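You operate a simulated robot arm through the tools that you are given. There is no shell and no other tool. Be economical: measure what you need, move in short steps, check, and stop when the job is done.

Carry out the task below with a simulated robot arm. There is one attempt and no reset: what you move stays moved.

TASK
Stop the dust leak at the duct, then get the fan running again.
Fine: stop classifier, then fan; close the red duct lever; restart the fan alone.

The check looks at the end state, three seconds after you hand in, the way a careful person would. Anything else that was tipped, shoved, dropped, spilled or broken makes it a failure.

THE ROBOT
A 7-joint arm with a three-finger gripper on a trunk, on a base that drives. Base frame: it is fixed to the floor where the robot stands at the start and does not move with it; the origin is under the middle of the robot, x ahead of it, y to its left, z up. Lengths are in m, angles in rad, forces in N, time in s.
With the tool pointing down near the work surface it reaches from about 0.14 to 0.88 m from the robot's upright axis, wherever it stands. Its first joint turns from -2.897 to 2.897 rad. Places, roughly: air inlet lever [-0.3, -1.8, 0.5]; big hopper gate knob [-5.2, 1, 0.7]; big red stop button [0.4, -0.5, 0.8]; chute lever [-5.2, 0.7, 0.7]; classifier dial [0.5, -0.2, 0.8]; control cabinet [0.7, -0.3, 0.6]; cooling switch [0.4, -0.4, 1]; direction switch [0.6, 0, 0.8]; feed dial [0.5, -0.3, 0.8]; green classifier button [0.6, 0, 1]; green fan button [0.6, 0.1, 1]; green feeder button [0.5, -0.2, 1]; green mill button [0.5, -0.1, 1]; green rotor button [-5, 1.9, 1.2]; green screw button [-4.9, 2, 1.2]; green suction button [-5, 1.8, 1.2]. Payload 2.94 kg.
The TCP is the grasp point between the finger pads, 0.03 m short of the fingertips. In the tool frame z runs along the fingers and y along their closing line. Largest opening 0.132 m; the body of the gripper starts 0.107 m behind the TCP.
Orientation is told as [roll, pitch, yaw] about the base's x, y, z axes, in that order, counted from this pose: with the fingers straight down and closing along the base's y, the tool's x points along the base's -x, its y along +y and its z along -z.

THE INTERFACE
- The arm moves only by the tool jog_arm. Its argument "plan" is a list of rows, each an object of numbers (a shift or turn left out is 0, a gripper value left out holds the last): "tx", "ty", "tz": the shift along the tool's x, y, z in m; "rx", "ry", "rz": the turn, a rotation vector about the tool's x, y, z in rad; "gripper": the finger opening in m, from 0 to 0.132. In form: [{"tx": .., "ty": .., "tz": .., "rx": .., "ry": .., "rz": .., "gripper": ..}, ...]. A call has 1 to 12 rows; each row shifts and turns the commanded pose from where the row before left it, along the tool's axes as they then stand. Rows are played at 5 a second. More than 0.05 m and 0.15 rad between two rows, or a gripper value outside its range, and nothing of the call is played. A pose out of reach is approached as far as the arm can. The call stops where the force on the tool passes 40 N (or 10 N more than at its start, if that is more) or the arm is blocked; 0.2 s more then pass. The fingers move at their own pace and stop on an object; they squeeze with about 35 N. The grip force told is the motor's: it shows also when the fingers shut on nothing. Time passes only in rows, and 0.2 s behind the last, so rows that do not move let the fingers close. It gives the time, the measured TCP pose, the force on the tool (base axes), the opening and the grip force at its end, in the units of the frame above (readings bear some noise), with the torque about the TCP (base axes, N m) and any sound that the robot's microphone picked up.
- Cameras (640 x 400 px; columns grow to the right, rows downward): "scene" is now at [0.0034, 0.1272, 1.7219]; the picture's right is [-0.97, -0.26, 0.00], its down [-0.22, 0.81, -0.54] and it looks along [0.14, -0.53, -0.84] (base axes); focal length 214 px, centre (320, 200). "wrist" rides on the gripper at [0.072, 0.003, -0.144] in the tool frame; the picture's right is [-0.04, 1.00, 0.00], its down [-0.88, -0.04, -0.48] and it looks along [-0.48, -0.02, 0.88] (tool axes); focal length 256 px, centre (320, 200). There is no depth. A picture from a camera that has moved, and an enlarged one, comes with that camera's place and axes in the base frame and with its lens. The place of the scene camera against the robot may be out by one fixed shift of up to 0.025 m in any direction.
- get_image(camera): a new picture of that camera. It takes no simulated time.
- raise_lower(by): slides the trunk up (or, below 0, down) by that many m; the arm and the scene camera ride with it, the base frame stays. It gives what a move gives, with no picture.
- base_move(legs): drives the robot by 1 to 6 legs, each [ahead, left, turn to the left] in m, m and rad, along the robot's own axes; the way and the turn of a leg run together, so that a leg with both is an arc; at most 1.5 m and 3.142 rad a leg. The arm and the cameras ride along, it lands a little off, and it stops where it bumps. It gives what a move gives.
- aim_head(pan, tilt): turns the head with the scene camera to pan (to the left, within 2.496 rad either way) and tilt (down, from -0.506 to 1.204), counted from straight ahead of the robot. It gives what a move gives.
- close_up(camera, box): a new picture of the part [left, top, right, bottom] of that camera's present view, enlarged. It takes no simulated time.
- job_done(): hands the job in; it is judged then, once.

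Work in short steps. Places have to be worked out from the pictures, the camera data and where the tool is seen: move nearer, look again, correct. Check each grasp and each placing, and mend what went wrong. You have 120 turns and 98 pictures in all, those below and enlarged ones among them. Open the gripper and draw the arm clear of the work before you hand the job in, unless the task says otherwise; then end with one line.

The tools are called as name(argument=value, ...) on one line, values as JSON. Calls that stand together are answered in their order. jog_arm: Moves the arm, as the interface text tells. Its arguments: {"type":"object","properties":{"plan":{"type":"array"}},"required":["plan"]} The other tools are called the same way: raise_lower (by) slides the trunk up or down; base_move (legs) drives the base; aim_head (pan, tilt) turns the head that bears the scene camera; get_image (camera) takes a picture; close_up (camera, box) takes an enlarged picture of a part of a camera's view; job_done () hands the job in.

At the start:

```text
time_s: 0.0
position: [0.3556, -0.3473, 1.3298]
tcp_rot: [0.001, -0.001, 0.0]
ft_force: [-0.4, 0.5, -0.6]
ft_torque: [-0.04, -0.02, 0.0]
gripper_width: 0.1321
gripper_force: 0.0
trunk travel left (down, up): [-0.25, 0.29]
robot x, y, heading: [-0.0019, -0.0021, 0.001]
head pan, tilt: [-1.307, 0.995]
```

scene: 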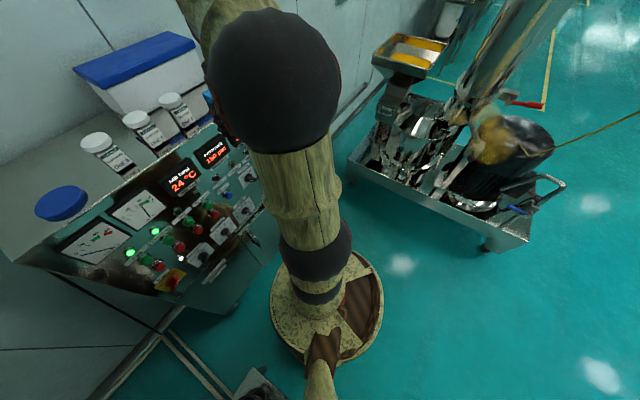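
wrist: 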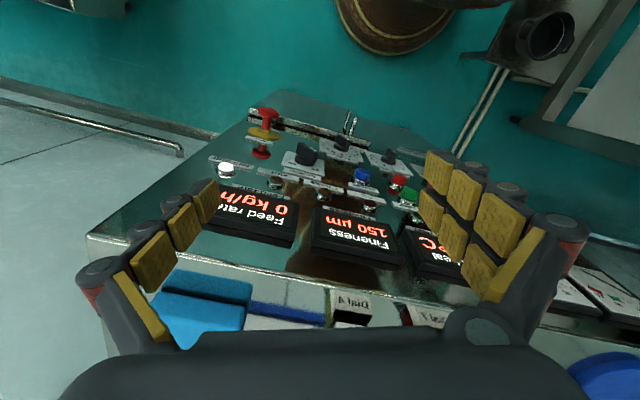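

I'll look at the panel first, turning the head towards the cabinet.

aim_head(pan=-0.2, tilt=0.9)

get_image(camera="scene")

```text
time_s: 1.3
position: [0.3559, -0.3474, 1.3295]
tcp_rot: [0.0, 0.0, 0.001]
ft_force: [0.3, 0.0, 0.1]
ft_torque: [-0.01, 0.0, 0.01]
gripper_width: 0.1321
gripper_force: 0.1
trunk travel left (down, up): [-0.25, 0.29]
robot x, y, heading: [-0.0025, 0.0021, -0.001]
head pan, tilt: [-0.201, 0.901]
```

```text
95 pictures are left
camera scene: at [0.0591, 0.1797, 1.7288], right [-0.2, -0.98, 0.0], down [-0.77, 0.16, -0.62], along [0.61, -0.12, -0.78], focal length 214 px, centre (320, 200)
```

scene: 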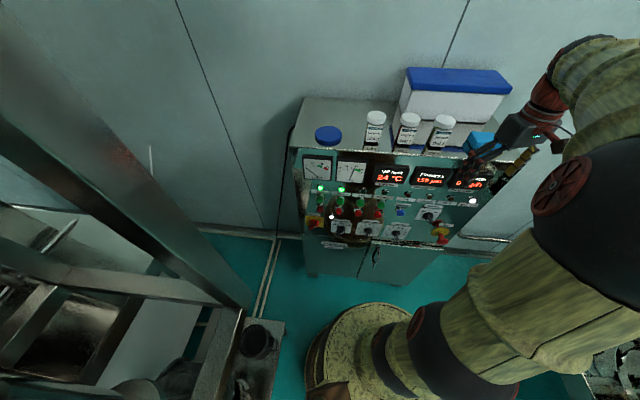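

The panel is visible; I enlarge it to read labels and lamps.

close_up(camera="scene", box=[295, 150, 395, 250])

close_up(camera="scene", box=[380, 150, 500, 250])

```text
4.00 times, centred on (345, 200) of scene
camera zoom: at [0.0591, 0.1797, 1.7288], right [-0.2, -0.98, 0.0], down [-0.77, 0.16, -0.62], along [0.61, -0.12, -0.78], focal length 858 px, centre (220, 200)
```

zoom: 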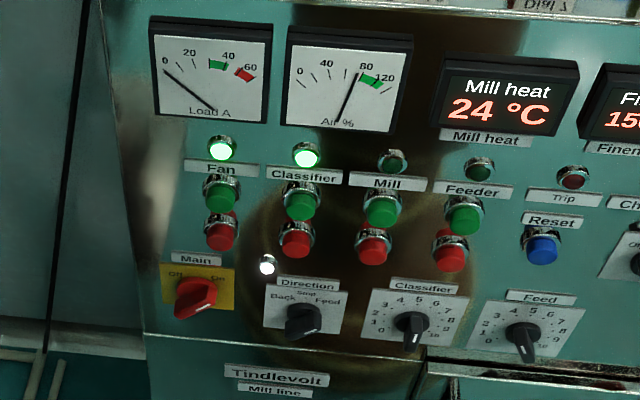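

```text
4.00 times, centred on (440, 200) of scene
camera zoom: at [0.0591, 0.1797, 1.7288], right [-0.2, -0.98, 0.0], down [-0.77, 0.16, -0.62], along [0.61, -0.12, -0.78], focal length 858 px, centre (-160, 200)
```

zoom: 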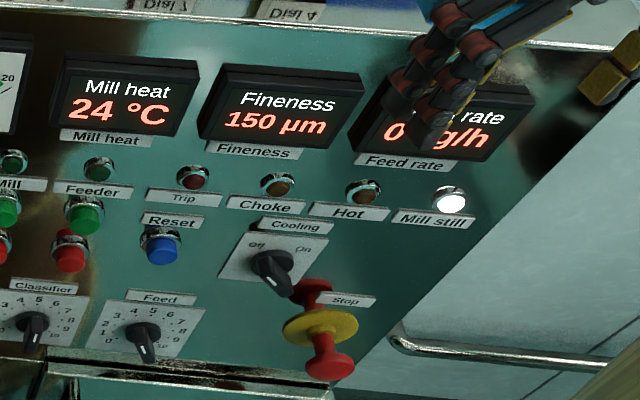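

Fan and classifier lamps are lit. Rough estimates: red fan ≈ (0.63, 0.07, 0.93), red classifier ≈ (0.60, −0.02, 0.93), with the panel normal turned about −0.29 rad. I swing the tool high above the panel and begin tilting it to face the panel, fingers closed.

jog_arm(plan=[{"ty": 0.05, "gripper": 0}, {"ty": 0.05}, {"ty": 0.05}, {"ty": 0.05}, {"ty": 0.05}, {"ty": 0.05}, {"rz": 0.145}, {"rz": 0.145}, {"ry": -0.15}, {"ry": -0.15}, {"ry": -0.15}, {"ry": -0.15}])

get_image(camera="wrist")

```text
time_s: 3.9
position: [0.3552, -0.0466, 1.3311]
tcp_rot: [0.003, -0.603, -0.291]
ft_force: [-0.6, 0.1, -0.3]
ft_torque: [0.02, 0.0, 0.03]
gripper_width: 0.0001
gripper_force: 28.8
trunk travel left (down, up): [-0.25, 0.29]
robot x, y, heading: [0.0002, -0.0003, -0.003]
head pan, tilt: [-0.201, 0.901]
```

```text
92 pictures are left
camera wrist: at [0.2214, -0.0044, 1.4073], right [0.32, 0.95, 0.03], down [0.42, -0.17, 0.89], along [0.85, -0.27, -0.46], focal length 256 px, centre (320, 200)
```

wrist: 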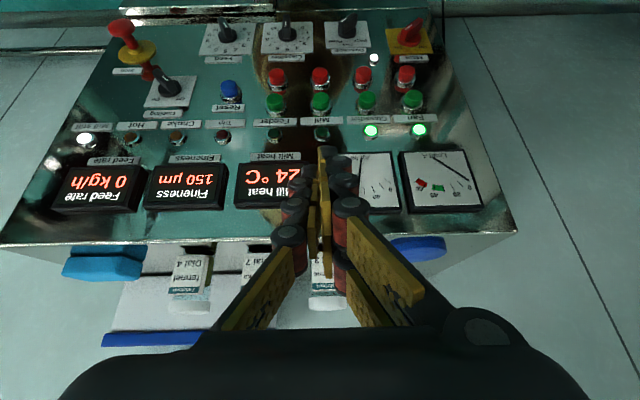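

Clear view of all buttons. I tilt further and come down a bit for a second view to triangulate with.

jog_arm(plan=[{"ry": -0.15}, {"ry": -0.15}, {"ry": -0.15}, {"tx": 0.043, "tz": 0.025}, {"tx": 0.043, "tz": 0.025}, {"tx": 0.043, "tz": 0.025}, {"tx": 0.043, "tz": 0.025}])

get_image(camera="wrist")

```text
time_s: 5.5
position: [0.3545, -0.0476, 1.1323]
tcp_rot: [0.001, -1.046, -0.291]
ft_force: [-0.2, -0.1, 0.6]
ft_torque: [-0.02, 0.02, -0.03]
gripper_width: 0.0
gripper_force: 28.8
trunk travel left (down, up): [-0.25, 0.29]
robot x, y, heading: [0.0004, 0.0002, 0.002]
head pan, tilt: [-0.201, 0.901]
```

```text
91 pictures are left
camera wrist: at [0.2026, 0.0007, 1.1404], right [0.31, 0.95, 0.04], down [0.01, -0.04, 1.0], along [0.95, -0.31, -0.03], focal length 256 px, centre (320, 200)
```

wrist: 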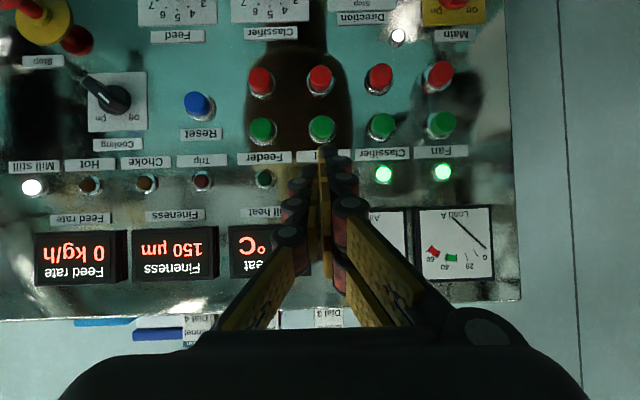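

Triangulated: classifier-red ≈ (0.577, −0.024, 0.957), fan-red ≈ (0.608, 0.060, 0.953). I zoom in to get the push axis direction.

close_up(camera="wrist", box=[220, 0, 500, 200])

```text
2.00 times, centred on (360, 100) of wrist
camera zoom: at [0.2026, 0.0007, 1.1404], right [0.31, 0.95, 0.04], down [0.01, -0.04, 1.0], along [0.95, -0.31, -0.03], focal length 512 px, centre (240, 400)
```

zoom: 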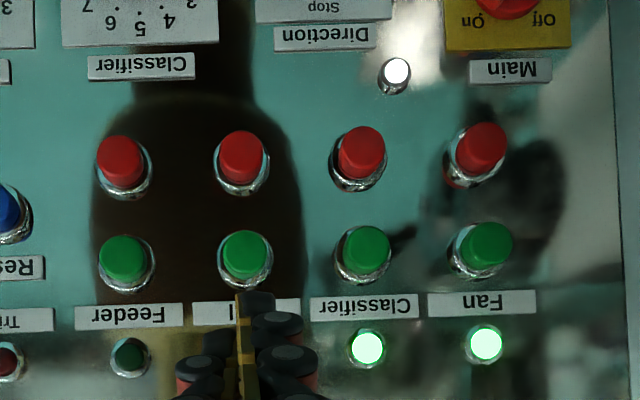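

The button axes are near horizontal, with yaw ≈ −0.3. I level the tool and go in front of the classifier red button, stopping about 6 cm short.

jog_arm(plan=[{"ry": -0.15}, {"ry": -0.15}, {"ry": -0.15}, {"ty": 0.044, "tx": 0.02}, {"ty": 0.044, "tx": 0.02}, {"tx": 0.042}, {"tx": 0.042}, {"tx": 0.042}, {"tz": 0.04}, {"tz": 0.04}, {"tz": 0.04}])

get_image(camera="wrist")

get_image(camera="scene")

```text
time_s: 6.4
position: [0.4112, -0.023, 1.2372]
tcp_rot: [2.105, -1.422, -2.393]
ft_force: [0.0, -0.6, -0.4]
ft_torque: [0.02, 0.01, 0.03]
gripper_width: 0.0001
gripper_force: 28.2
out of reach, approached as far as the arm can: row 1, 2
trunk travel left (down, up): [-0.25, 0.29]
robot x, y, heading: [-0.0036, -0.0026, -0.004]
head pan, tilt: [-0.201, 0.901]
stopped in row 4: the arm was blocked; the commanded pose is now the measured one
```

```text
89 pictures are left
camera wrist: at [0.2834, 0.0273, 1.1547], right [0.27, 0.95, 0.17], down [-0.56, 0.01, 0.83], along [0.78, -0.32, 0.53], focal length 256 px, centre (320, 200)
```

wrist: 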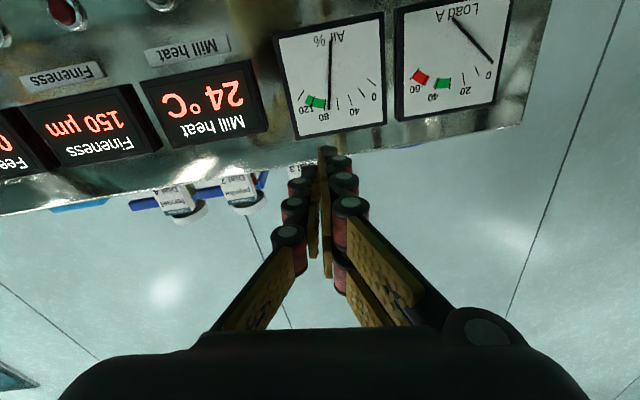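

```text
88 pictures are left
camera scene: at [0.0585, 0.1796, 1.7288], right [-0.2, -0.98, 0.0], down [-0.77, 0.16, -0.62], along [0.61, -0.12, -0.78], focal length 214 px, centre (320, 200)
```

scene: 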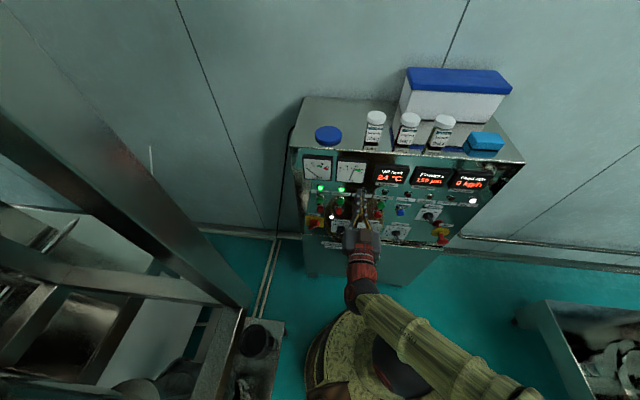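

The levelled pose is at the arm's reach limit this close in. I check behind the robot before backing away for room.

aim_head(pan=2.49, tilt=0.7)

get_image(camera="scene")

aim_head(pan=-2.2, tilt=0.7)

get_image(camera="scene")

```text
time_s: 8.8
position: [0.4116, -0.0223, 1.2368]
tcp_rot: [2.103, -1.425, -2.386]
ft_force: [-0.2, -0.4, -0.3]
ft_torque: [0.03, -0.01, -0.01]
gripper_width: 0.0
gripper_force: 28.8
trunk travel left (down, up): [-0.25, 0.29]
robot x, y, heading: [0.002, -0.0015, 0.006]
head pan, tilt: [2.491, 0.7]
```

```text
87 pictures are left
camera scene: at [-0.0826, 0.2464, 1.7449], right [0.61, 0.8, 0.0], down [0.51, -0.39, -0.76], along [-0.61, 0.46, -0.64], focal length 214 px, centre (320, 200)
```

scene: 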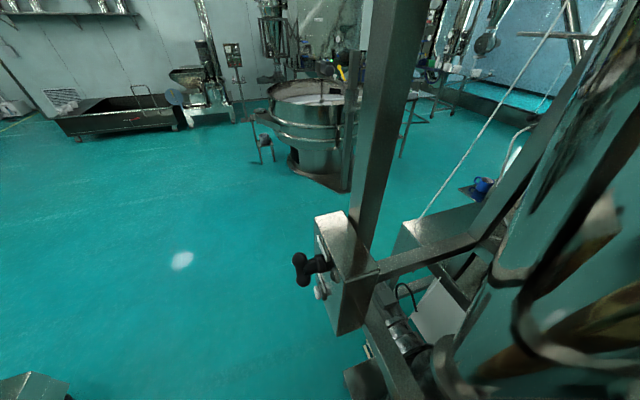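

```text
time_s: 12.5
position: [0.4132, -0.0229, 1.2368]
tcp_rot: [2.101, -1.424, -2.389]
ft_force: [0.4, 0.3, 0.5]
ft_torque: [0.0, 0.0, 0.0]
gripper_width: 0.0
gripper_force: 28.7
trunk travel left (down, up): [-0.25, 0.29]
robot x, y, heading: [0.0001, -0.0014, 0.004]
head pan, tilt: [-2.201, 0.7]
```

```text
86 pictures are left
camera scene: at [-0.0651, 0.1263, 1.7449], right [-0.81, 0.59, 0.0], down [0.38, 0.52, -0.76], along [-0.45, -0.62, -0.64], focal length 214 px, centre (320, 200)
```

scene: 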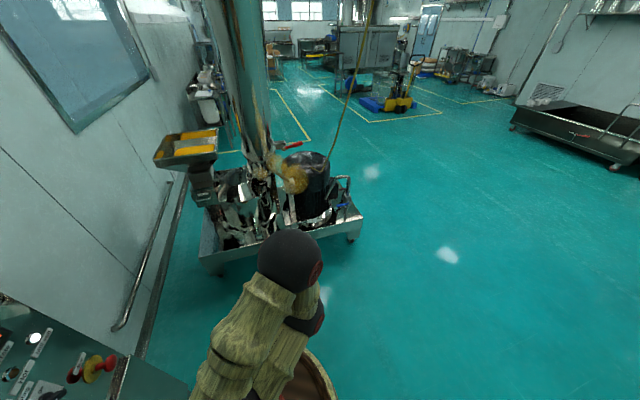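

Behind is clear floor. I back up 0.2 m and look at the panel again; dust (brown) is visible at the duct with its red lever by the mill.

base_move(legs=[[-0.2, 0, 0]])

aim_head(pan=-0.2, tilt=0.8)

jog_arm(plan=[{"ry": 0.075}, {"tx": 0.03}, {"tx": 0.03}])

get_image(camera="wrist")

```text
time_s: 14.1
position: [0.2128, -0.0242, 1.237]
tcp_rot: [2.1, -1.425, -2.388]
ft_force: [0.3, 0.4, -0.4]
ft_torque: [0.02, 0.0, -0.01]
gripper_width: 0.0
gripper_force: 28.8
trunk travel left (down, up): [-0.25, 0.29]
robot x, y, heading: [-0.1989, 0.001, 0.005]
head pan, tilt: [-2.201, 0.7]
```

```text
time_s: 16.0
position: [0.214, -0.0232, 1.2373]
tcp_rot: [2.101, -1.422, -2.389]
ft_force: [-0.1, -0.7, 0.3]
ft_torque: [0.0, -0.02, -0.02]
gripper_width: 0.0
gripper_force: 28.8
trunk travel left (down, up): [-0.25, 0.29]
robot x, y, heading: [-0.2011, -0.0003, 0.006]
head pan, tilt: [-0.201, 0.799]
```

```text
time_s: 17.0
position: [0.2254, -0.0116, 1.214]
tcp_rot: [1.864, -1.388, -2.147]
ft_force: [0.4, 0.7, 0.1]
ft_torque: [-0.03, 0.02, 0.01]
gripper_width: 0.0
gripper_force: 28.8
trunk travel left (down, up): [-0.25, 0.29]
robot x, y, heading: [-0.1975, 0.0017, -0.005]
head pan, tilt: [-0.201, 0.799]
stopped in row 3: the arm was blocked; the commanded pose is now the measured one
```

```text
85 pictures are left
camera wrist: at [0.0963, 0.0415, 1.1365], right [0.26, 0.94, 0.22], down [-0.55, -0.04, 0.83], along [0.79, -0.34, 0.51], focal length 256 px, centre (320, 200)
```

wrist: 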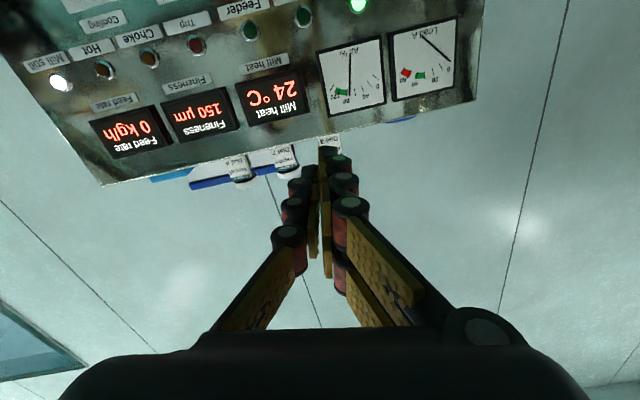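

The arm is still folded; I extend it forwards first, then go down.

jog_arm(plan=[{"tz": 0.04}, {"tz": 0.04}, {"tz": 0.04}, {"tz": 0.04}, {"rz": -0.1}, {"rz": -0.1}, {"tx": 0.03}, {"tx": 0.03}])

get_image(camera="wrist")

```text
time_s: 18.8
position: [0.3798, -0.059, 1.162]
tcp_rot: [-2.67, -1.512, 2.385]
ft_force: [0.1, -0.1, 0.2]
ft_torque: [0.0, 0.03, -0.04]
gripper_width: 0.0
gripper_force: 28.7
trunk travel left (down, up): [-0.25, 0.29]
robot x, y, heading: [-0.198, 0.0009, 0.002]
head pan, tilt: [-0.201, 0.799]
```

```text
84 pictures are left
camera wrist: at [0.2479, -0.02, 1.0816], right [0.28, 0.96, 0.02], down [-0.5, 0.13, 0.85], along [0.82, -0.25, 0.52], focal length 256 px, centre (320, 200)
```

wrist: 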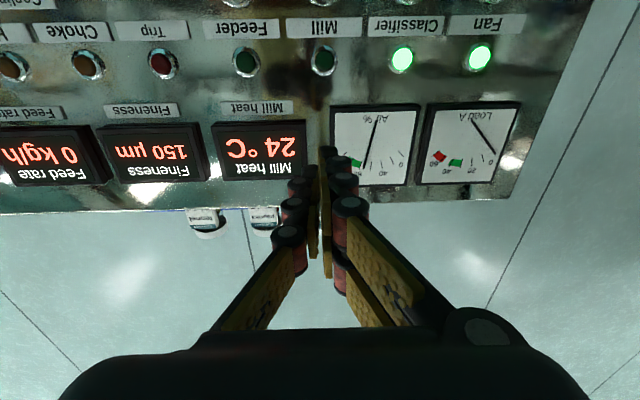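

Orientation is good now (level, roll ≈ 0). I move down and sideways to sit in front of the classifier stop button, staying ~8 cm short.

jog_arm(plan=[{"tx": 0.041, "ty": 0.017}, {"tx": 0.041, "ty": 0.017}, {"tx": 0.041, "ty": 0.017}, {"tx": 0.041, "ty": 0.017}, {"tx": 0.041, "ty": 0.017}, {"tz": 0.03}, {"tz": 0.03}])

get_image(camera="wrist")

get_image(camera="scene")

```text
time_s: 20.4
position: [0.4717, -0.0015, 0.9574]
tcp_rot: [-2.663, -1.513, 2.378]
ft_force: [-0.1, -0.4, -0.4]
ft_torque: [0.0, -0.01, 0.0]
gripper_width: 0.0001
gripper_force: 29.0
trunk travel left (down, up): [-0.25, 0.29]
robot x, y, heading: [-0.1955, -0.0013, 0.002]
head pan, tilt: [-0.201, 0.799]
```

```text
83 pictures are left
camera wrist: at [0.3384, 0.0365, 0.8773], right [0.28, 0.96, 0.02], down [-0.5, 0.13, 0.85], along [0.82, -0.25, 0.52], focal length 256 px, centre (320, 200)
```

wrist: 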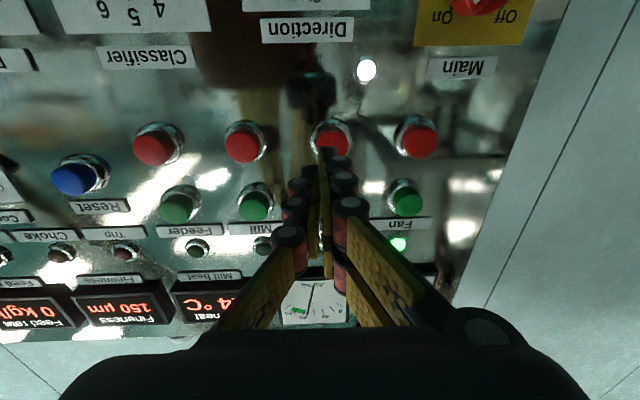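

```text
82 pictures are left
camera scene: at [-0.1332, 0.1786, 1.7367], right [-0.2, -0.98, 0.0], down [-0.7, 0.14, -0.7], along [0.68, -0.14, -0.72], focal length 214 px, centre (320, 200)
```

scene: 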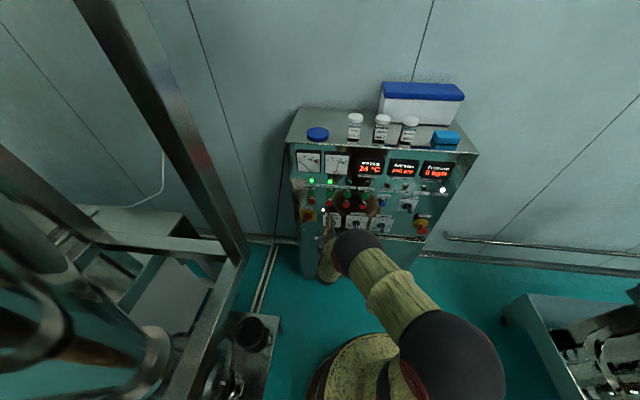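

The measured button tip (0.579, −0.024, 0.957) agrees with my triangulation; the fingertip is ~7.8 cm short and 8 mm off laterally. I correct and approach to about 1.5 cm.

jog_arm(plan=[{"ty": 0.008, "tx": 0.005}, {"tz": 0.03}, {"tz": 0.03}])

get_image(camera="wrist")

```text
time_s: 21.2
position: [0.5293, -0.0111, 0.9522]
tcp_rot: [-2.628, -1.512, 2.344]
ft_force: [0.3, -1.1, -0.6]
ft_torque: [0.0, -0.02, 0.02]
gripper_width: 0.0
gripper_force: 28.9
trunk travel left (down, up): [-0.25, 0.29]
robot x, y, heading: [-0.2007, -0.0012, -0.0]
head pan, tilt: [-0.201, 0.799]
```

```text
81 pictures are left
camera wrist: at [0.3967, 0.0277, 0.8736], right [0.28, 0.96, 0.02], down [-0.5, 0.13, 0.85], along [0.82, -0.25, 0.52], focal length 256 px, centre (320, 200)
```

wrist: 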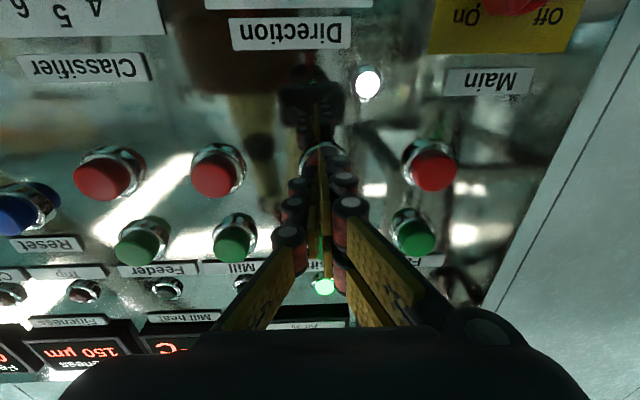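

The red row sits at image row ~171 and the button column is ~323, which is exactly where the fingertip projects. I press in small steps.

jog_arm(plan=[{"tz": 0.008}, {"tz": 0.006}, {"tz": 0.005}, {"tz": 0.004}, {"tz": 0.004}])

close_up(camera="scene", box=[280, 140, 380, 240])

```text
time_s: 22.2
position: [0.5461, -0.0151, 0.9549]
tcp_rot: [-2.587, -1.513, 2.302]
ft_force: [-34.2, 7.8, 12.1]
ft_torque: [-0.27, -0.28, -0.07]
gripper_width: 0.006
gripper_force: 28.5
trunk travel left (down, up): [-0.25, 0.29]
robot x, y, heading: [-0.1997, 0.0019, 0.0]
head pan, tilt: [-0.201, 0.799]
heard: click
stopped in row 4: the force on the tool passed its limit at 44 N (the readings are from after the stop); the commanded pose is now the measured one
```

```text
4.00 times, centred on (330, 190) of scene
camera zoom: at [-0.1374, 0.1798, 1.7368], right [-0.2, -0.98, 0.0], down [-0.7, 0.14, -0.7], along [0.68, -0.14, -0.72], focal length 858 px, centre (280, 240)
```

zoom: 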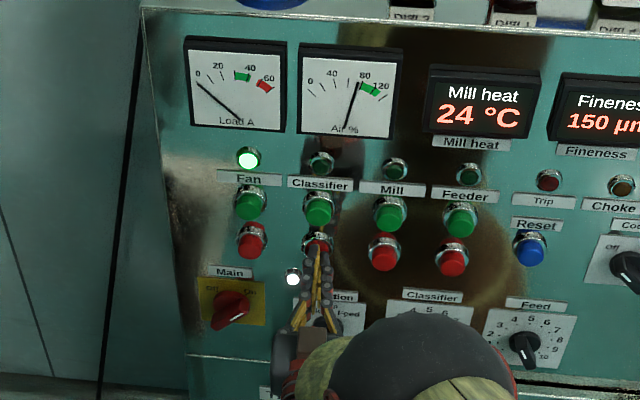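

Click heard, and the classifier lamp is out. I retract and step 8.5 cm over to the fan stop button.

jog_arm(plan=[{"tz": -0.02}, {"tz": -0.02}, {"ty": 0.043}, {"ty": 0.043}, {"tz": 0.02}])

get_image(camera="wrist")

```text
time_s: 23.4
position: [0.553, 0.0742, 0.9471]
tcp_rot: [-2.571, -1.516, 2.286]
ft_force: [0.3, 0.2, -0.3]
ft_torque: [0.02, 0.02, -0.01]
gripper_width: 0.0002
gripper_force: 28.6
trunk travel left (down, up): [-0.25, 0.29]
robot x, y, heading: [-0.1952, 0.0, 0.007]
head pan, tilt: [-0.201, 0.799]
```

```text
79 pictures are left
camera wrist: at [0.4205, 0.1122, 0.8679], right [0.28, 0.96, 0.01], down [-0.5, 0.13, 0.86], along [0.82, -0.25, 0.52], focal length 256 px, centre (320, 200)
```

wrist: 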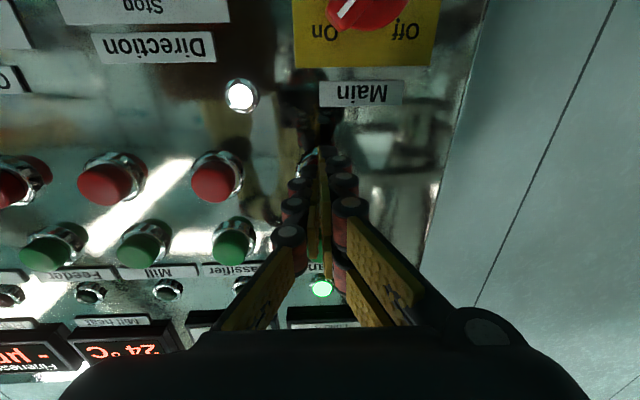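

The red row is ~5 px below the fingertip's projection, so I raise ~6 mm and press.

jog_arm(plan=[{"tx": -0.006}, {"tz": 0.008}, {"tz": 0.006}, {"tz": 0.005}, {"tz": 0.004}, {"tz": 0.004}])

close_up(camera="scene", box=[280, 140, 380, 240])

```text
time_s: 24.8
position: [0.5717, 0.0677, 0.9539]
tcp_rot: [-2.516, -1.515, 2.237]
ft_force: [-33.4, 7.2, 12.3]
ft_torque: [-0.16, -0.35, -0.09]
gripper_width: 0.0056
gripper_force: 28.7
trunk travel left (down, up): [-0.25, 0.29]
robot x, y, heading: [-0.1971, -0.0001, -0.001]
head pan, tilt: [-0.201, 0.799]
heard: click
stopped in row 6: the force on the tool passed its limit at 44 N (the readings are from after the stop); the commanded pose is now the measured one
```

```text
4.00 times, centred on (330, 190) of scene
camera zoom: at [-0.1383, 0.1799, 1.7369], right [-0.2, -0.98, 0.0], down [-0.7, 0.14, -0.7], along [0.68, -0.14, -0.72], focal length 858 px, centre (280, 240)
```

zoom: 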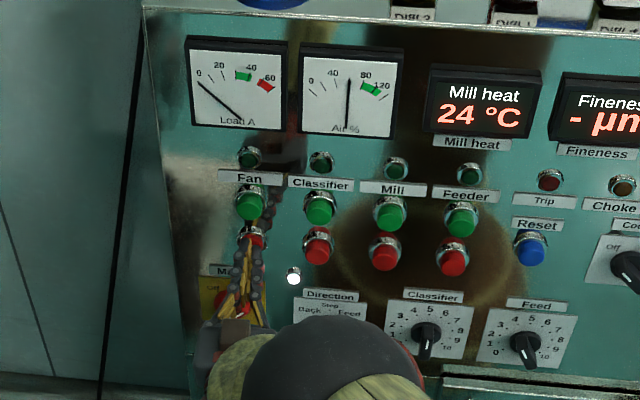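

Fan lamp is out and airflow is falling. I retract the arm from the panel, and look for the red duct lever.

jog_arm(plan=[{"tz": -0.04}, {"tz": -0.04}, {"tz": -0.04}, {"tz": -0.04}, {"tx": -0.05}, {"tx": -0.05}, {"tx": -0.05}, {"tx": -0.05}])

aim_head(pan=-2.1, tilt=0.4)

get_image(camera="scene")

```text
time_s: 26.6
position: [0.4137, 0.1183, 1.1485]
tcp_rot: [-2.471, -1.52, 2.187]
ft_force: [-0.2, -0.4, -1.2]
ft_torque: [-0.03, -0.06, -0.01]
gripper_width: 0.0001
gripper_force: 28.7
trunk travel left (down, up): [-0.25, 0.29]
robot x, y, heading: [-0.198, -0.0011, -0.0]
head pan, tilt: [-0.201, 0.799]
```

```text
time_s: 28.4
position: [0.4141, 0.1188, 1.1479]
tcp_rot: [-2.496, -1.519, 2.214]
ft_force: [-0.3, 0.3, 0.8]
ft_torque: [0.02, -0.05, 0.0]
gripper_width: 0.0002
gripper_force: 28.8
trunk travel left (down, up): [-0.25, 0.29]
robot x, y, heading: [-0.2, -0.0004, -0.006]
head pan, tilt: [-2.1, 0.4]
```

```text
77 pictures are left
camera scene: at [-0.2601, 0.1153, 1.7718], right [-0.86, 0.5, 0.0], down [0.2, 0.34, -0.92], along [-0.46, -0.8, -0.39], focal length 214 px, centre (320, 200)
```

scene: 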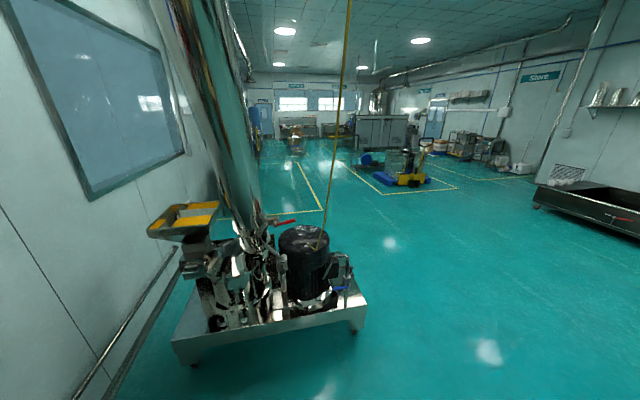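

close_up(camera="scene", box=[140, 120, 380, 360])

close_up(camera="scene", box=[210, 180, 320, 290])

```text
1.67 times, centred on (260, 240) of scene
camera zoom: at [-0.2601, 0.1153, 1.7718], right [-0.86, 0.5, 0.0], down [0.2, 0.34, -0.92], along [-0.46, -0.8, -0.39], focal length 358 px, centre (420, 133)
```

zoom: 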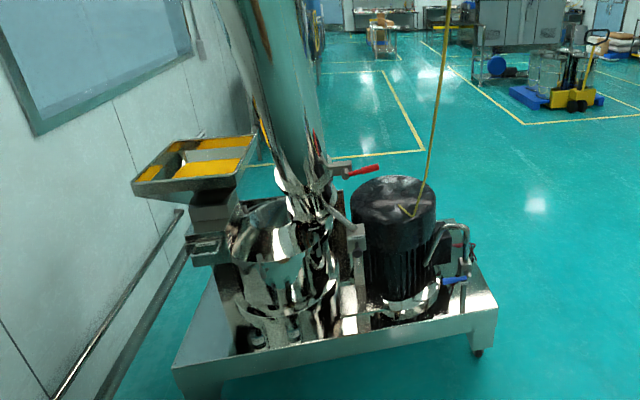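

```text
3.64 times, centred on (265, 235) of scene
camera zoom: at [-0.2601, 0.1153, 1.7718], right [-0.86, 0.5, 0.0], down [0.2, 0.34, -0.92], along [-0.46, -0.8, -0.39], focal length 780 px, centre (520, 73)
```

zoom: 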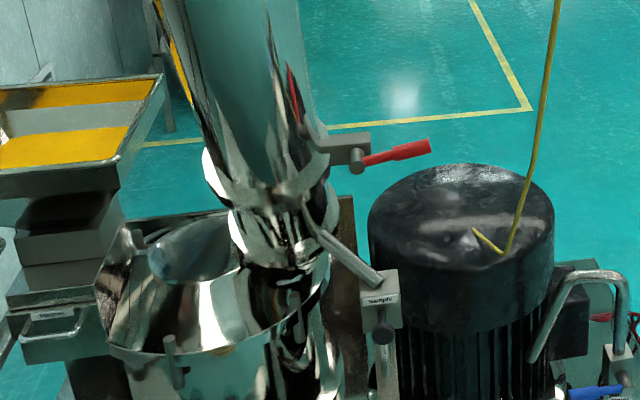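

The dust cloud has gone. The red lever's pivot is near (−0.7, −1.37, 0.94). I back up 0.3 m for clearance, turn right to face that machine, and look.

base_move(legs=[[-0.3, 0, 0], [0, 0, -1.9]])

aim_head(pan=0.2, tilt=0.6)

get_image(camera="scene")

```text
time_s: 35.1
position: [-0.6058, -0.6139, 1.1481]
tcp_rot: [-2.497, -1.516, 0.278]
ft_force: [0.8, 0.2, 0.3]
ft_torque: [-0.03, 0.0, 0.0]
gripper_width: 0.0001
gripper_force: 28.9
trunk travel left (down, up): [-0.25, 0.29]
robot x, y, heading: [-0.4954, 0.0009, -1.932]
head pan, tilt: [-2.1, 0.4]
```

```text
time_s: 37.2
position: [-0.6064, -0.6142, 1.1481]
tcp_rot: [-2.495, -1.518, 0.278]
ft_force: [-0.1, -0.6, 0.3]
ft_torque: [0.0, -0.01, -0.02]
gripper_width: 0.0002
gripper_force: 28.4
trunk travel left (down, up): [-0.25, 0.29]
robot x, y, heading: [-0.4966, -0.0022, -1.934]
head pan, tilt: [0.201, 0.6]
```

```text
74 pictures are left
camera scene: at [-0.3086, -0.1221, 1.7535], right [-0.99, 0.16, 0.0], down [0.09, 0.56, -0.82], along [-0.13, -0.81, -0.57], focal length 214 px, centre (320, 200)
```

scene: 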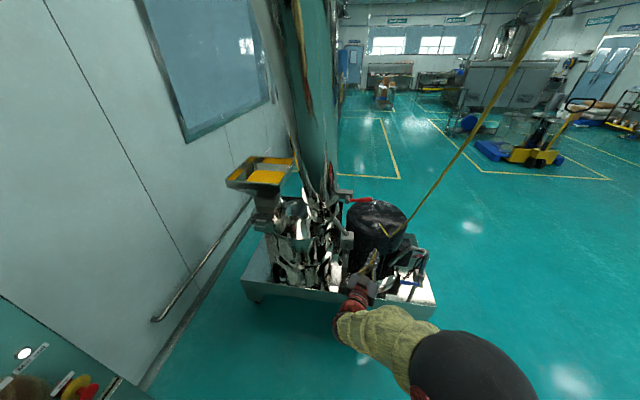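

Now a close look at the lever with both cameras.

close_up(camera="scene", box=[270, 140, 450, 300])

get_image(camera="wrist")

```text
2.50 times, centred on (360, 220) of scene
camera zoom: at [-0.3086, -0.1221, 1.7535], right [-0.99, 0.16, 0.0], down [0.09, 0.56, -0.82], along [-0.13, -0.81, -0.57], focal length 536 px, centre (220, 150)
```

zoom: 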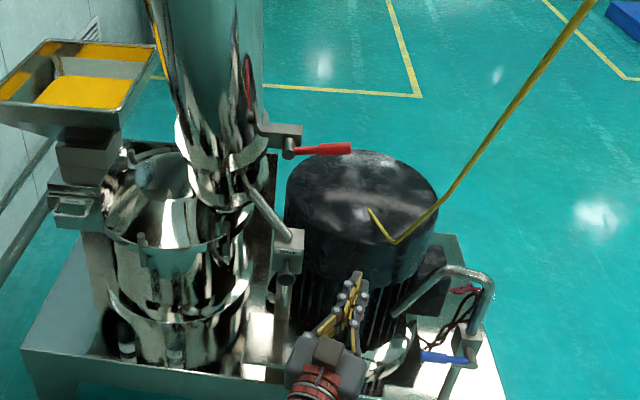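

```text
72 pictures are left
camera wrist: at [-0.52, -0.5039, 1.0697], right [0.8, -0.6, 0.01], down [0.3, 0.42, 0.86], along [-0.52, -0.68, 0.51], focal length 256 px, centre (320, 200)
```

wrist: 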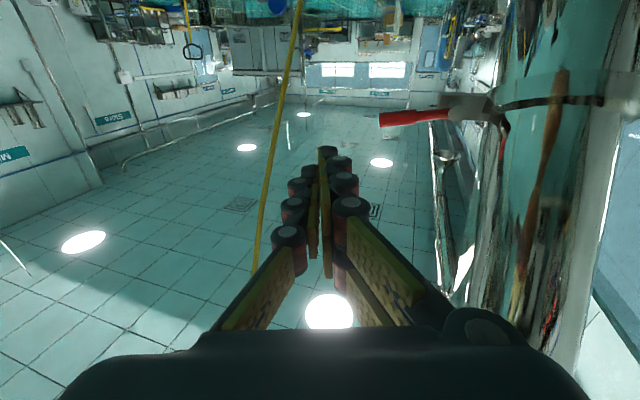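

Triangulation puts the pivot at ≈ (−0.59, −0.94, 1.16) and the handle tip at ≈ (−0.70, −0.91, 1.17), pointing to the robot's right. I zoom in with the wrist camera to see the axis and any marks.

close_up(camera="wrist", box=[360, 60, 560, 185])

close_up(camera="scene", box=[310, 140, 410, 220])

```text
3.20 times, centred on (460, 122) of wrist
camera zoom: at [-0.52, -0.5039, 1.0697], right [0.8, -0.6, 0.01], down [0.3, 0.42, 0.86], along [-0.52, -0.68, 0.51], focal length 819 px, centre (-128, 448)
```

zoom: 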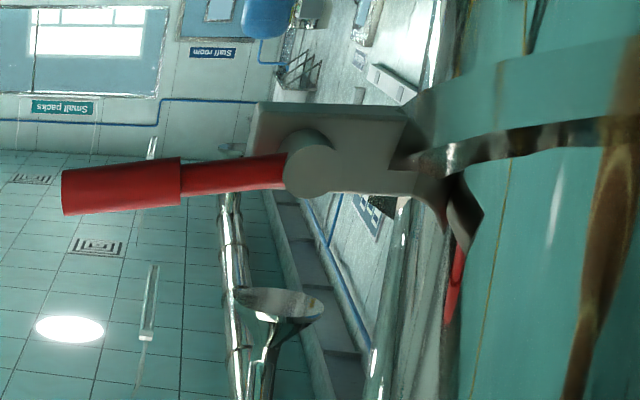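

```text
5.00 times, centred on (360, 180) of scene
camera zoom: at [-0.3086, -0.1221, 1.7535], right [-0.99, 0.16, 0.0], down [0.09, 0.56, -0.82], along [-0.13, -0.81, -0.57], focal length 1072 px, centre (120, 300)
```

zoom: 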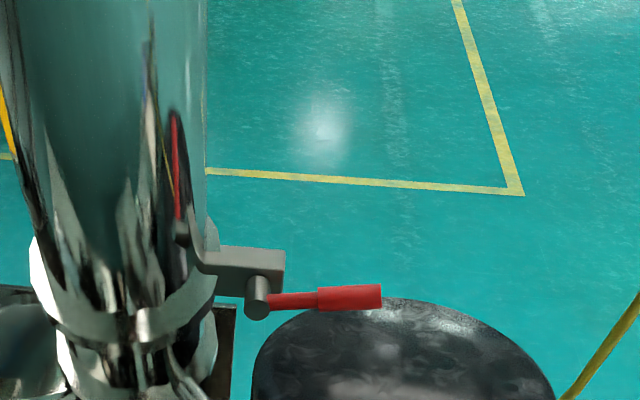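

The axle points at the robot, so the handle swings in a vertical plane. I look at the clamp/joint below it for the closing direction.

close_up(camera="scene", box=[290, 170, 370, 235])

close_up(camera="wrist", box=[400, 0, 640, 150])

```text
6.15 times, centred on (330, 202) of scene
camera zoom: at [-0.3086, -0.1221, 1.7535], right [-0.99, 0.16, 0.0], down [0.09, 0.56, -0.82], along [-0.13, -0.81, -0.57], focal length 1320 px, centre (258, 185)
```

zoom: 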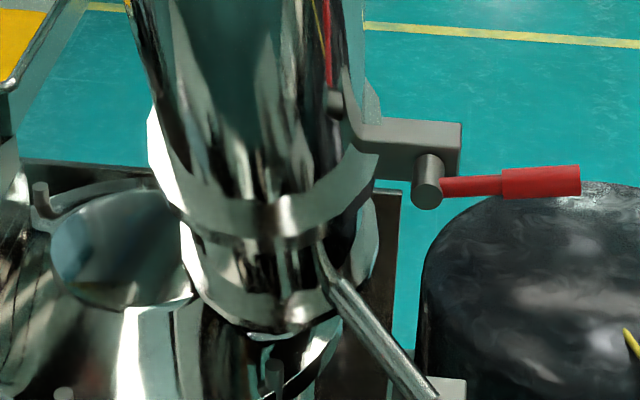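

```text
2.67 times, centred on (520, 75) of wrist
camera zoom: at [-0.52, -0.5039, 1.0697], right [0.8, -0.6, 0.01], down [0.3, 0.42, 0.86], along [-0.52, -0.68, 0.51], focal length 683 px, centre (-213, 533)
```

zoom: 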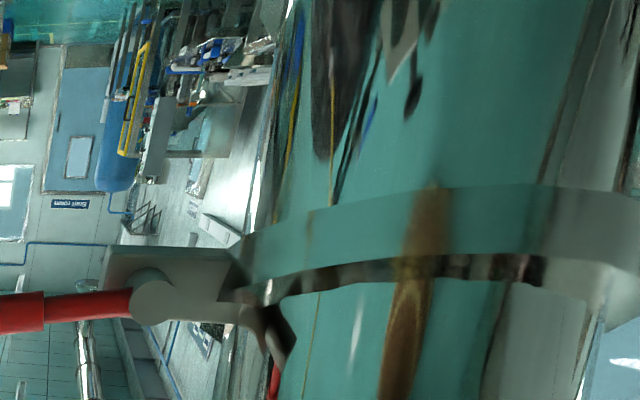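

I'll press the handle down first (it stands slightly above horizontal), gently. First I raise the hand ~10 cm, align it with the axle direction, then drive 0.22 m nearer.

jog_arm(plan=[{"tx": -0.05}, {"tx": -0.05}, {"rx": -0.15}, {"rx": -0.15}])

base_move(legs=[[0.22, 0, 0]])

get_image(camera="wrist")

get_image(camera="scene")

```text
time_s: 38.2
position: [-0.6007, -0.6115, 1.2471]
tcp_rot: [-2.186, -1.518, 0.269]
ft_force: [0.8, -0.2, 0.3]
ft_torque: [0.01, 0.01, -0.01]
gripper_width: 0.0
gripper_force: 28.6
trunk travel left (down, up): [-0.25, 0.29]
robot x, y, heading: [-0.4998, -0.0024, -1.934]
head pan, tilt: [0.201, 0.6]
```

```text
time_s: 40.0
position: [-0.6805, -0.8231, 1.2464]
tcp_rot: [-2.187, -1.519, 0.275]
ft_force: [-0.4, 0.3, 0.2]
ft_torque: [-0.03, 0.0, 0.0]
gripper_width: 0.0
gripper_force: 28.3
trunk travel left (down, up): [-0.25, 0.29]
robot x, y, heading: [-0.5789, -0.2103, -1.928]
head pan, tilt: [0.201, 0.6]
```

```text
67 pictures are left
camera wrist: at [-0.6324, -0.6924, 1.1698], right [0.94, -0.34, 0.0], down [0.17, 0.47, 0.86], along [-0.29, -0.81, 0.5], focal length 256 px, centre (320, 200)
```

wrist: 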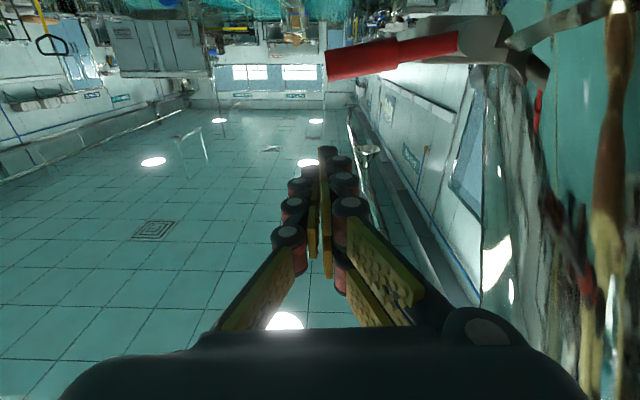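

```text
66 pictures are left
camera scene: at [-0.3889, -0.3341, 1.7535], right [-0.99, 0.16, 0.0], down [0.09, 0.56, -0.82], along [-0.13, -0.81, -0.57], focal length 214 px, centre (320, 200)
```

scene: 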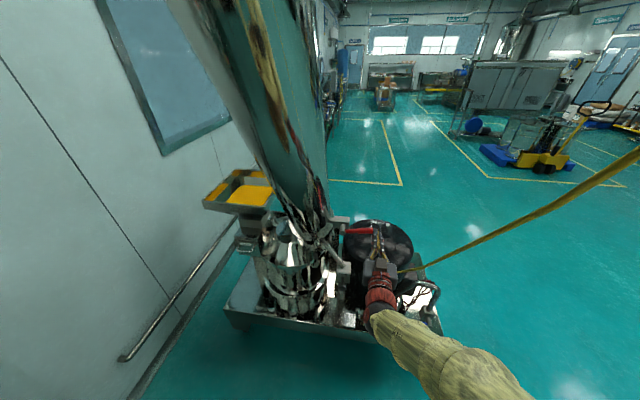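

Handle confirmed: pivot (−0.59, −0.94, 1.16), tip (−0.703, −0.913, 1.178). I place the closed fingers over the grip near its end, about 2 cm above.

jog_arm(plan=[{"tz": 0.04, "ty": 0.015}, {"tz": 0.04, "ty": 0.015}, {"tx": 0.018}, {"tx": 0.017}])

get_image(camera="wrist")

close_up(camera="scene", box=[300, 180, 440, 290])

```text
time_s: 41.0
position: [-0.6795, -0.9103, 1.2124]
tcp_rot: [-2.203, -1.518, 0.289]
ft_force: [0.7, 0.7, 0.5]
ft_torque: [0.06, 0.0, 0.02]
gripper_width: 0.0
gripper_force: 28.7
trunk travel left (down, up): [-0.25, 0.29]
robot x, y, heading: [-0.5777, -0.2127, -1.931]
head pan, tilt: [0.201, 0.6]
```

```text
65 pictures are left
camera wrist: at [-0.632, -0.7781, 1.1355], right [0.94, -0.34, 0.0], down [0.17, 0.47, 0.86], along [-0.29, -0.81, 0.5], focal length 256 px, centre (320, 200)
```

wrist: 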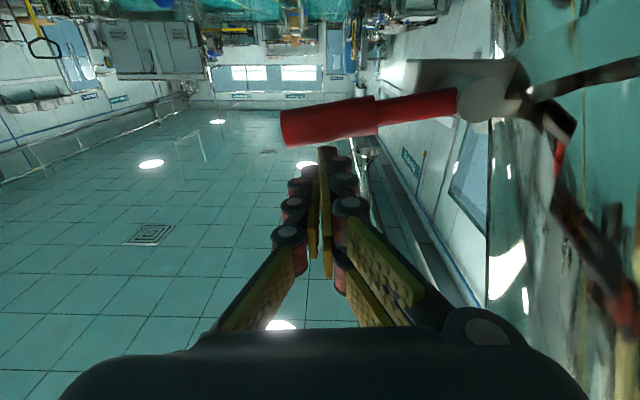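

```text
3.64 times, centred on (370, 235) of scene
camera zoom: at [-0.3888, -0.3337, 1.7535], right [-0.99, 0.16, 0.0], down [0.09, 0.56, -0.82], along [-0.13, -0.81, -0.57], focal length 780 px, centre (138, 73)
```

zoom: 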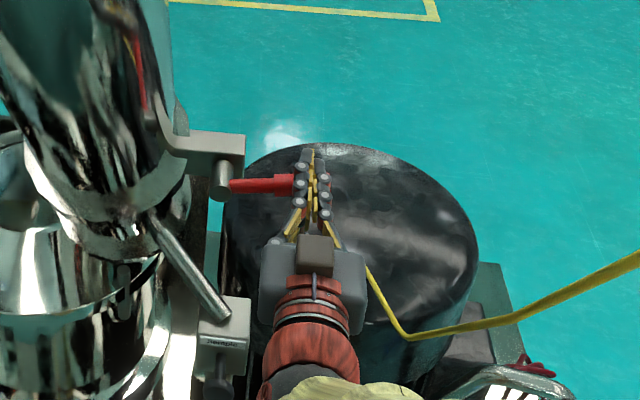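

Finger is in place above the grip. I press down in small steps, watching the force.

jog_arm(plan=[{"tx": 0.01}, {"tx": 0.008}, {"tx": 0.008}, {"tx": 0.008}, {"tx": 0.008}])

get_image(camera="wrist")

```text
time_s: 41.6
position: [-0.679, -0.9149, 1.2108]
tcp_rot: [-2.607, -1.499, 0.694]
ft_force: [1.3, -3.6, 11.6]
ft_torque: [-0.34, 0.09, 0.0]
gripper_width: 0.0004
gripper_force: 28.8
trunk travel left (down, up): [-0.25, 0.29]
robot x, y, heading: [-0.5775, -0.2103, -1.93]
head pan, tilt: [0.201, 0.6]
stopped in row 3: the force on the tool passed its limit at 45 N (the readings are from after the stop); the commanded pose is now the measured one
```

```text
63 pictures are left
camera wrist: at [-0.6329, -0.7846, 1.1292], right [0.94, -0.34, 0.01], down [0.17, 0.5, 0.85], along [-0.29, -0.8, 0.53], focal length 256 px, centre (320, 200)
```

wrist: 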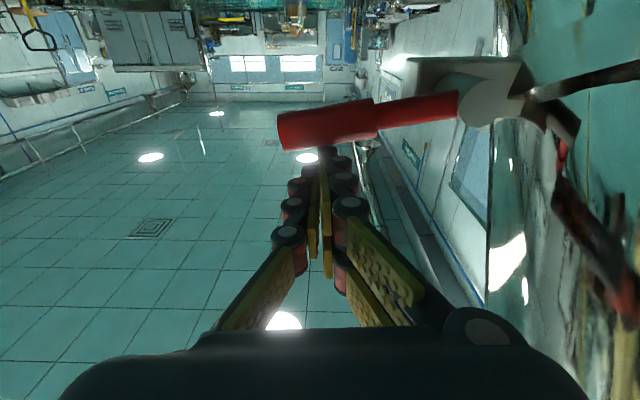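

The handle does not yield downwards (45 N with no motion), so that's its stop; it must close upwards along the duct. I back off, drop below it and come in under the grip.

jog_arm(plan=[{"tx": -0.015, "ry": 0.04}, {"tz": -0.04}, {"tz": -0.04}, {"tx": 0.04}, {"tx": 0.04}, {"tz": 0.04}, {"tx": 0.005}])

get_image(camera="wrist")

close_up(camera="scene", box=[300, 180, 440, 290])

```text
time_s: 43.2
position: [-0.6705, -0.8742, 1.1349]
tcp_rot: [-1.886, -1.531, -0.028]
ft_force: [0.1, -0.2, -0.2]
ft_torque: [-0.01, -0.03, 0.03]
gripper_width: 0.0003
gripper_force: 28.7
trunk travel left (down, up): [-0.25, 0.29]
robot x, y, heading: [-0.5755, -0.2101, -1.931]
head pan, tilt: [0.201, 0.6]
```

```text
62 pictures are left
camera wrist: at [-0.622, -0.7417, 1.0604], right [0.94, -0.34, 0.01], down [0.16, 0.46, 0.87], along [-0.3, -0.82, 0.49], focal length 256 px, centre (320, 200)
```

wrist: 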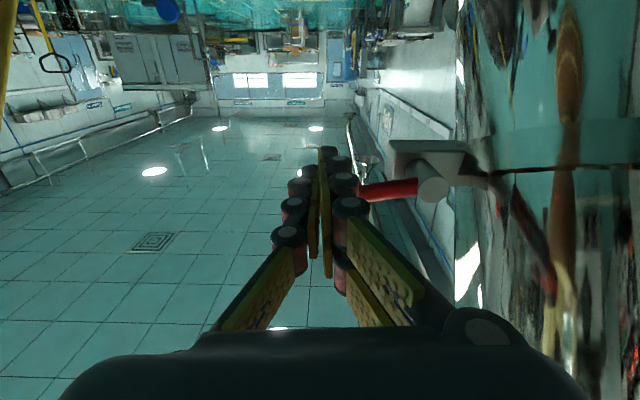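

```text
3.64 times, centred on (370, 235) of scene
camera zoom: at [-0.3888, -0.334, 1.7535], right [-0.99, 0.16, 0.0], down [0.09, 0.56, -0.82], along [-0.13, -0.81, -0.57], focal length 780 px, centre (138, 73)
```

zoom: 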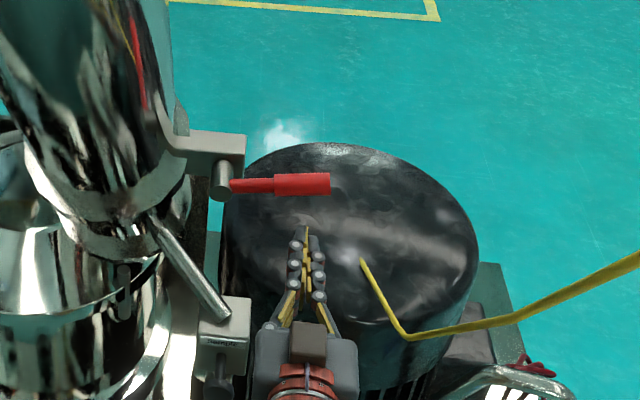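

Clear of the grip by ~1.5 cm underneath. I slide in under it and push up along the arc.

jog_arm(plan=[{"tz": 0.035}, {"tx": -0.008}, {"tx": -0.008}, {"tx": -0.008}, {"tx": -0.008}, {"tx": -0.008}, {"tx": -0.008}])

get_image(camera="wrist")

```text
time_s: 44.8
position: [-0.6811, -0.9096, 1.1845]
tcp_rot: [-1.917, -1.531, 0.001]
ft_force: [-0.3, 0.8, -0.6]
ft_torque: [-0.05, 0.0, -0.02]
gripper_width: 0.0001
gripper_force: 29.0
trunk travel left (down, up): [-0.25, 0.29]
robot x, y, heading: [-0.578, -0.2055, -1.927]
head pan, tilt: [0.201, 0.6]
```

```text
60 pictures are left
camera wrist: at [-0.6318, -0.7754, 1.1094], right [0.94, -0.34, 0.01], down [0.16, 0.46, 0.87], along [-0.3, -0.82, 0.49], focal length 256 px, centre (320, 200)
```

wrist: 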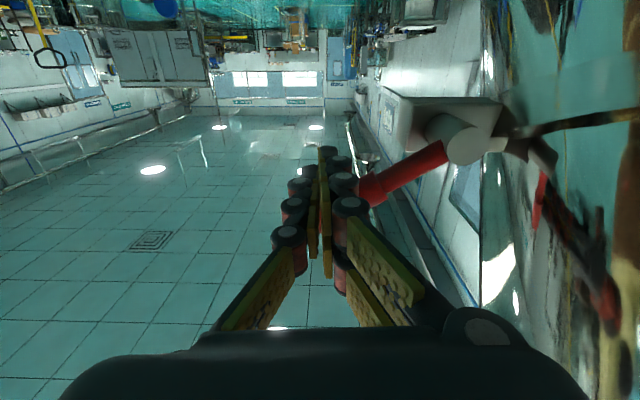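

The lever swings up freely. I continue along the arc (radius ≈ 9 cm).

jog_arm(plan=[{"tx": -0.012, "ty": 0.006}, {"tx": -0.01, "ty": 0.01}, {"tx": -0.01, "ty": 0.008}, {"tx": -0.009, "ty": 0.008}, {"tx": -0.007, "ty": 0.009}, {"tx": -0.007, "ty": 0.01}])

get_image(camera="wrist")

close_up(camera="scene", box=[280, 170, 420, 280])

```text
time_s: 46.2
position: [-0.6285, -0.9265, 1.2379]
tcp_rot: [-1.918, -1.532, 0.003]
ft_force: [-0.6, -0.8, -0.9]
ft_torque: [-0.03, 0.01, -0.02]
gripper_width: 0.0
gripper_force: 28.3
trunk travel left (down, up): [-0.25, 0.29]
robot x, y, heading: [-0.5779, -0.2101, -1.933]
head pan, tilt: [0.201, 0.6]
```

```text
59 pictures are left
camera wrist: at [-0.581, -0.7928, 1.1626], right [0.94, -0.34, 0.01], down [0.16, 0.46, 0.87], along [-0.3, -0.82, 0.49], focal length 256 px, centre (320, 200)
```

wrist: 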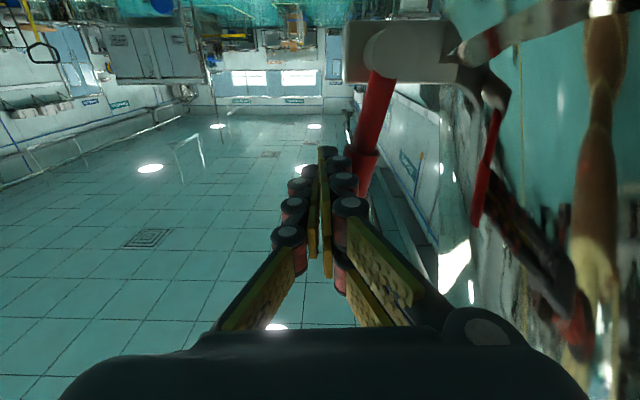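

```text
3.64 times, centred on (350, 225) of scene
camera zoom: at [-0.3886, -0.3336, 1.7535], right [-0.99, 0.16, 0.0], down [0.09, 0.56, -0.82], along [-0.13, -0.81, -0.57], focal length 780 px, centre (211, 109)
```

zoom: 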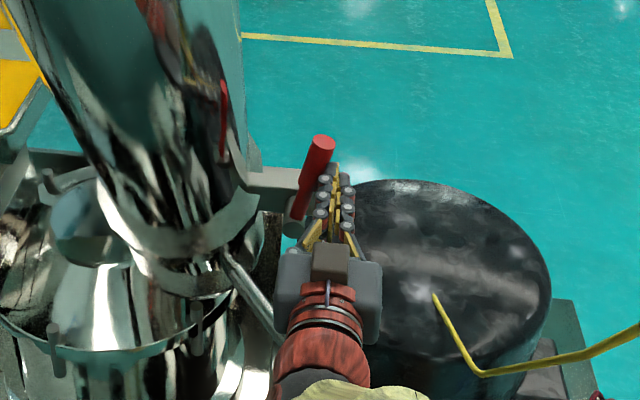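

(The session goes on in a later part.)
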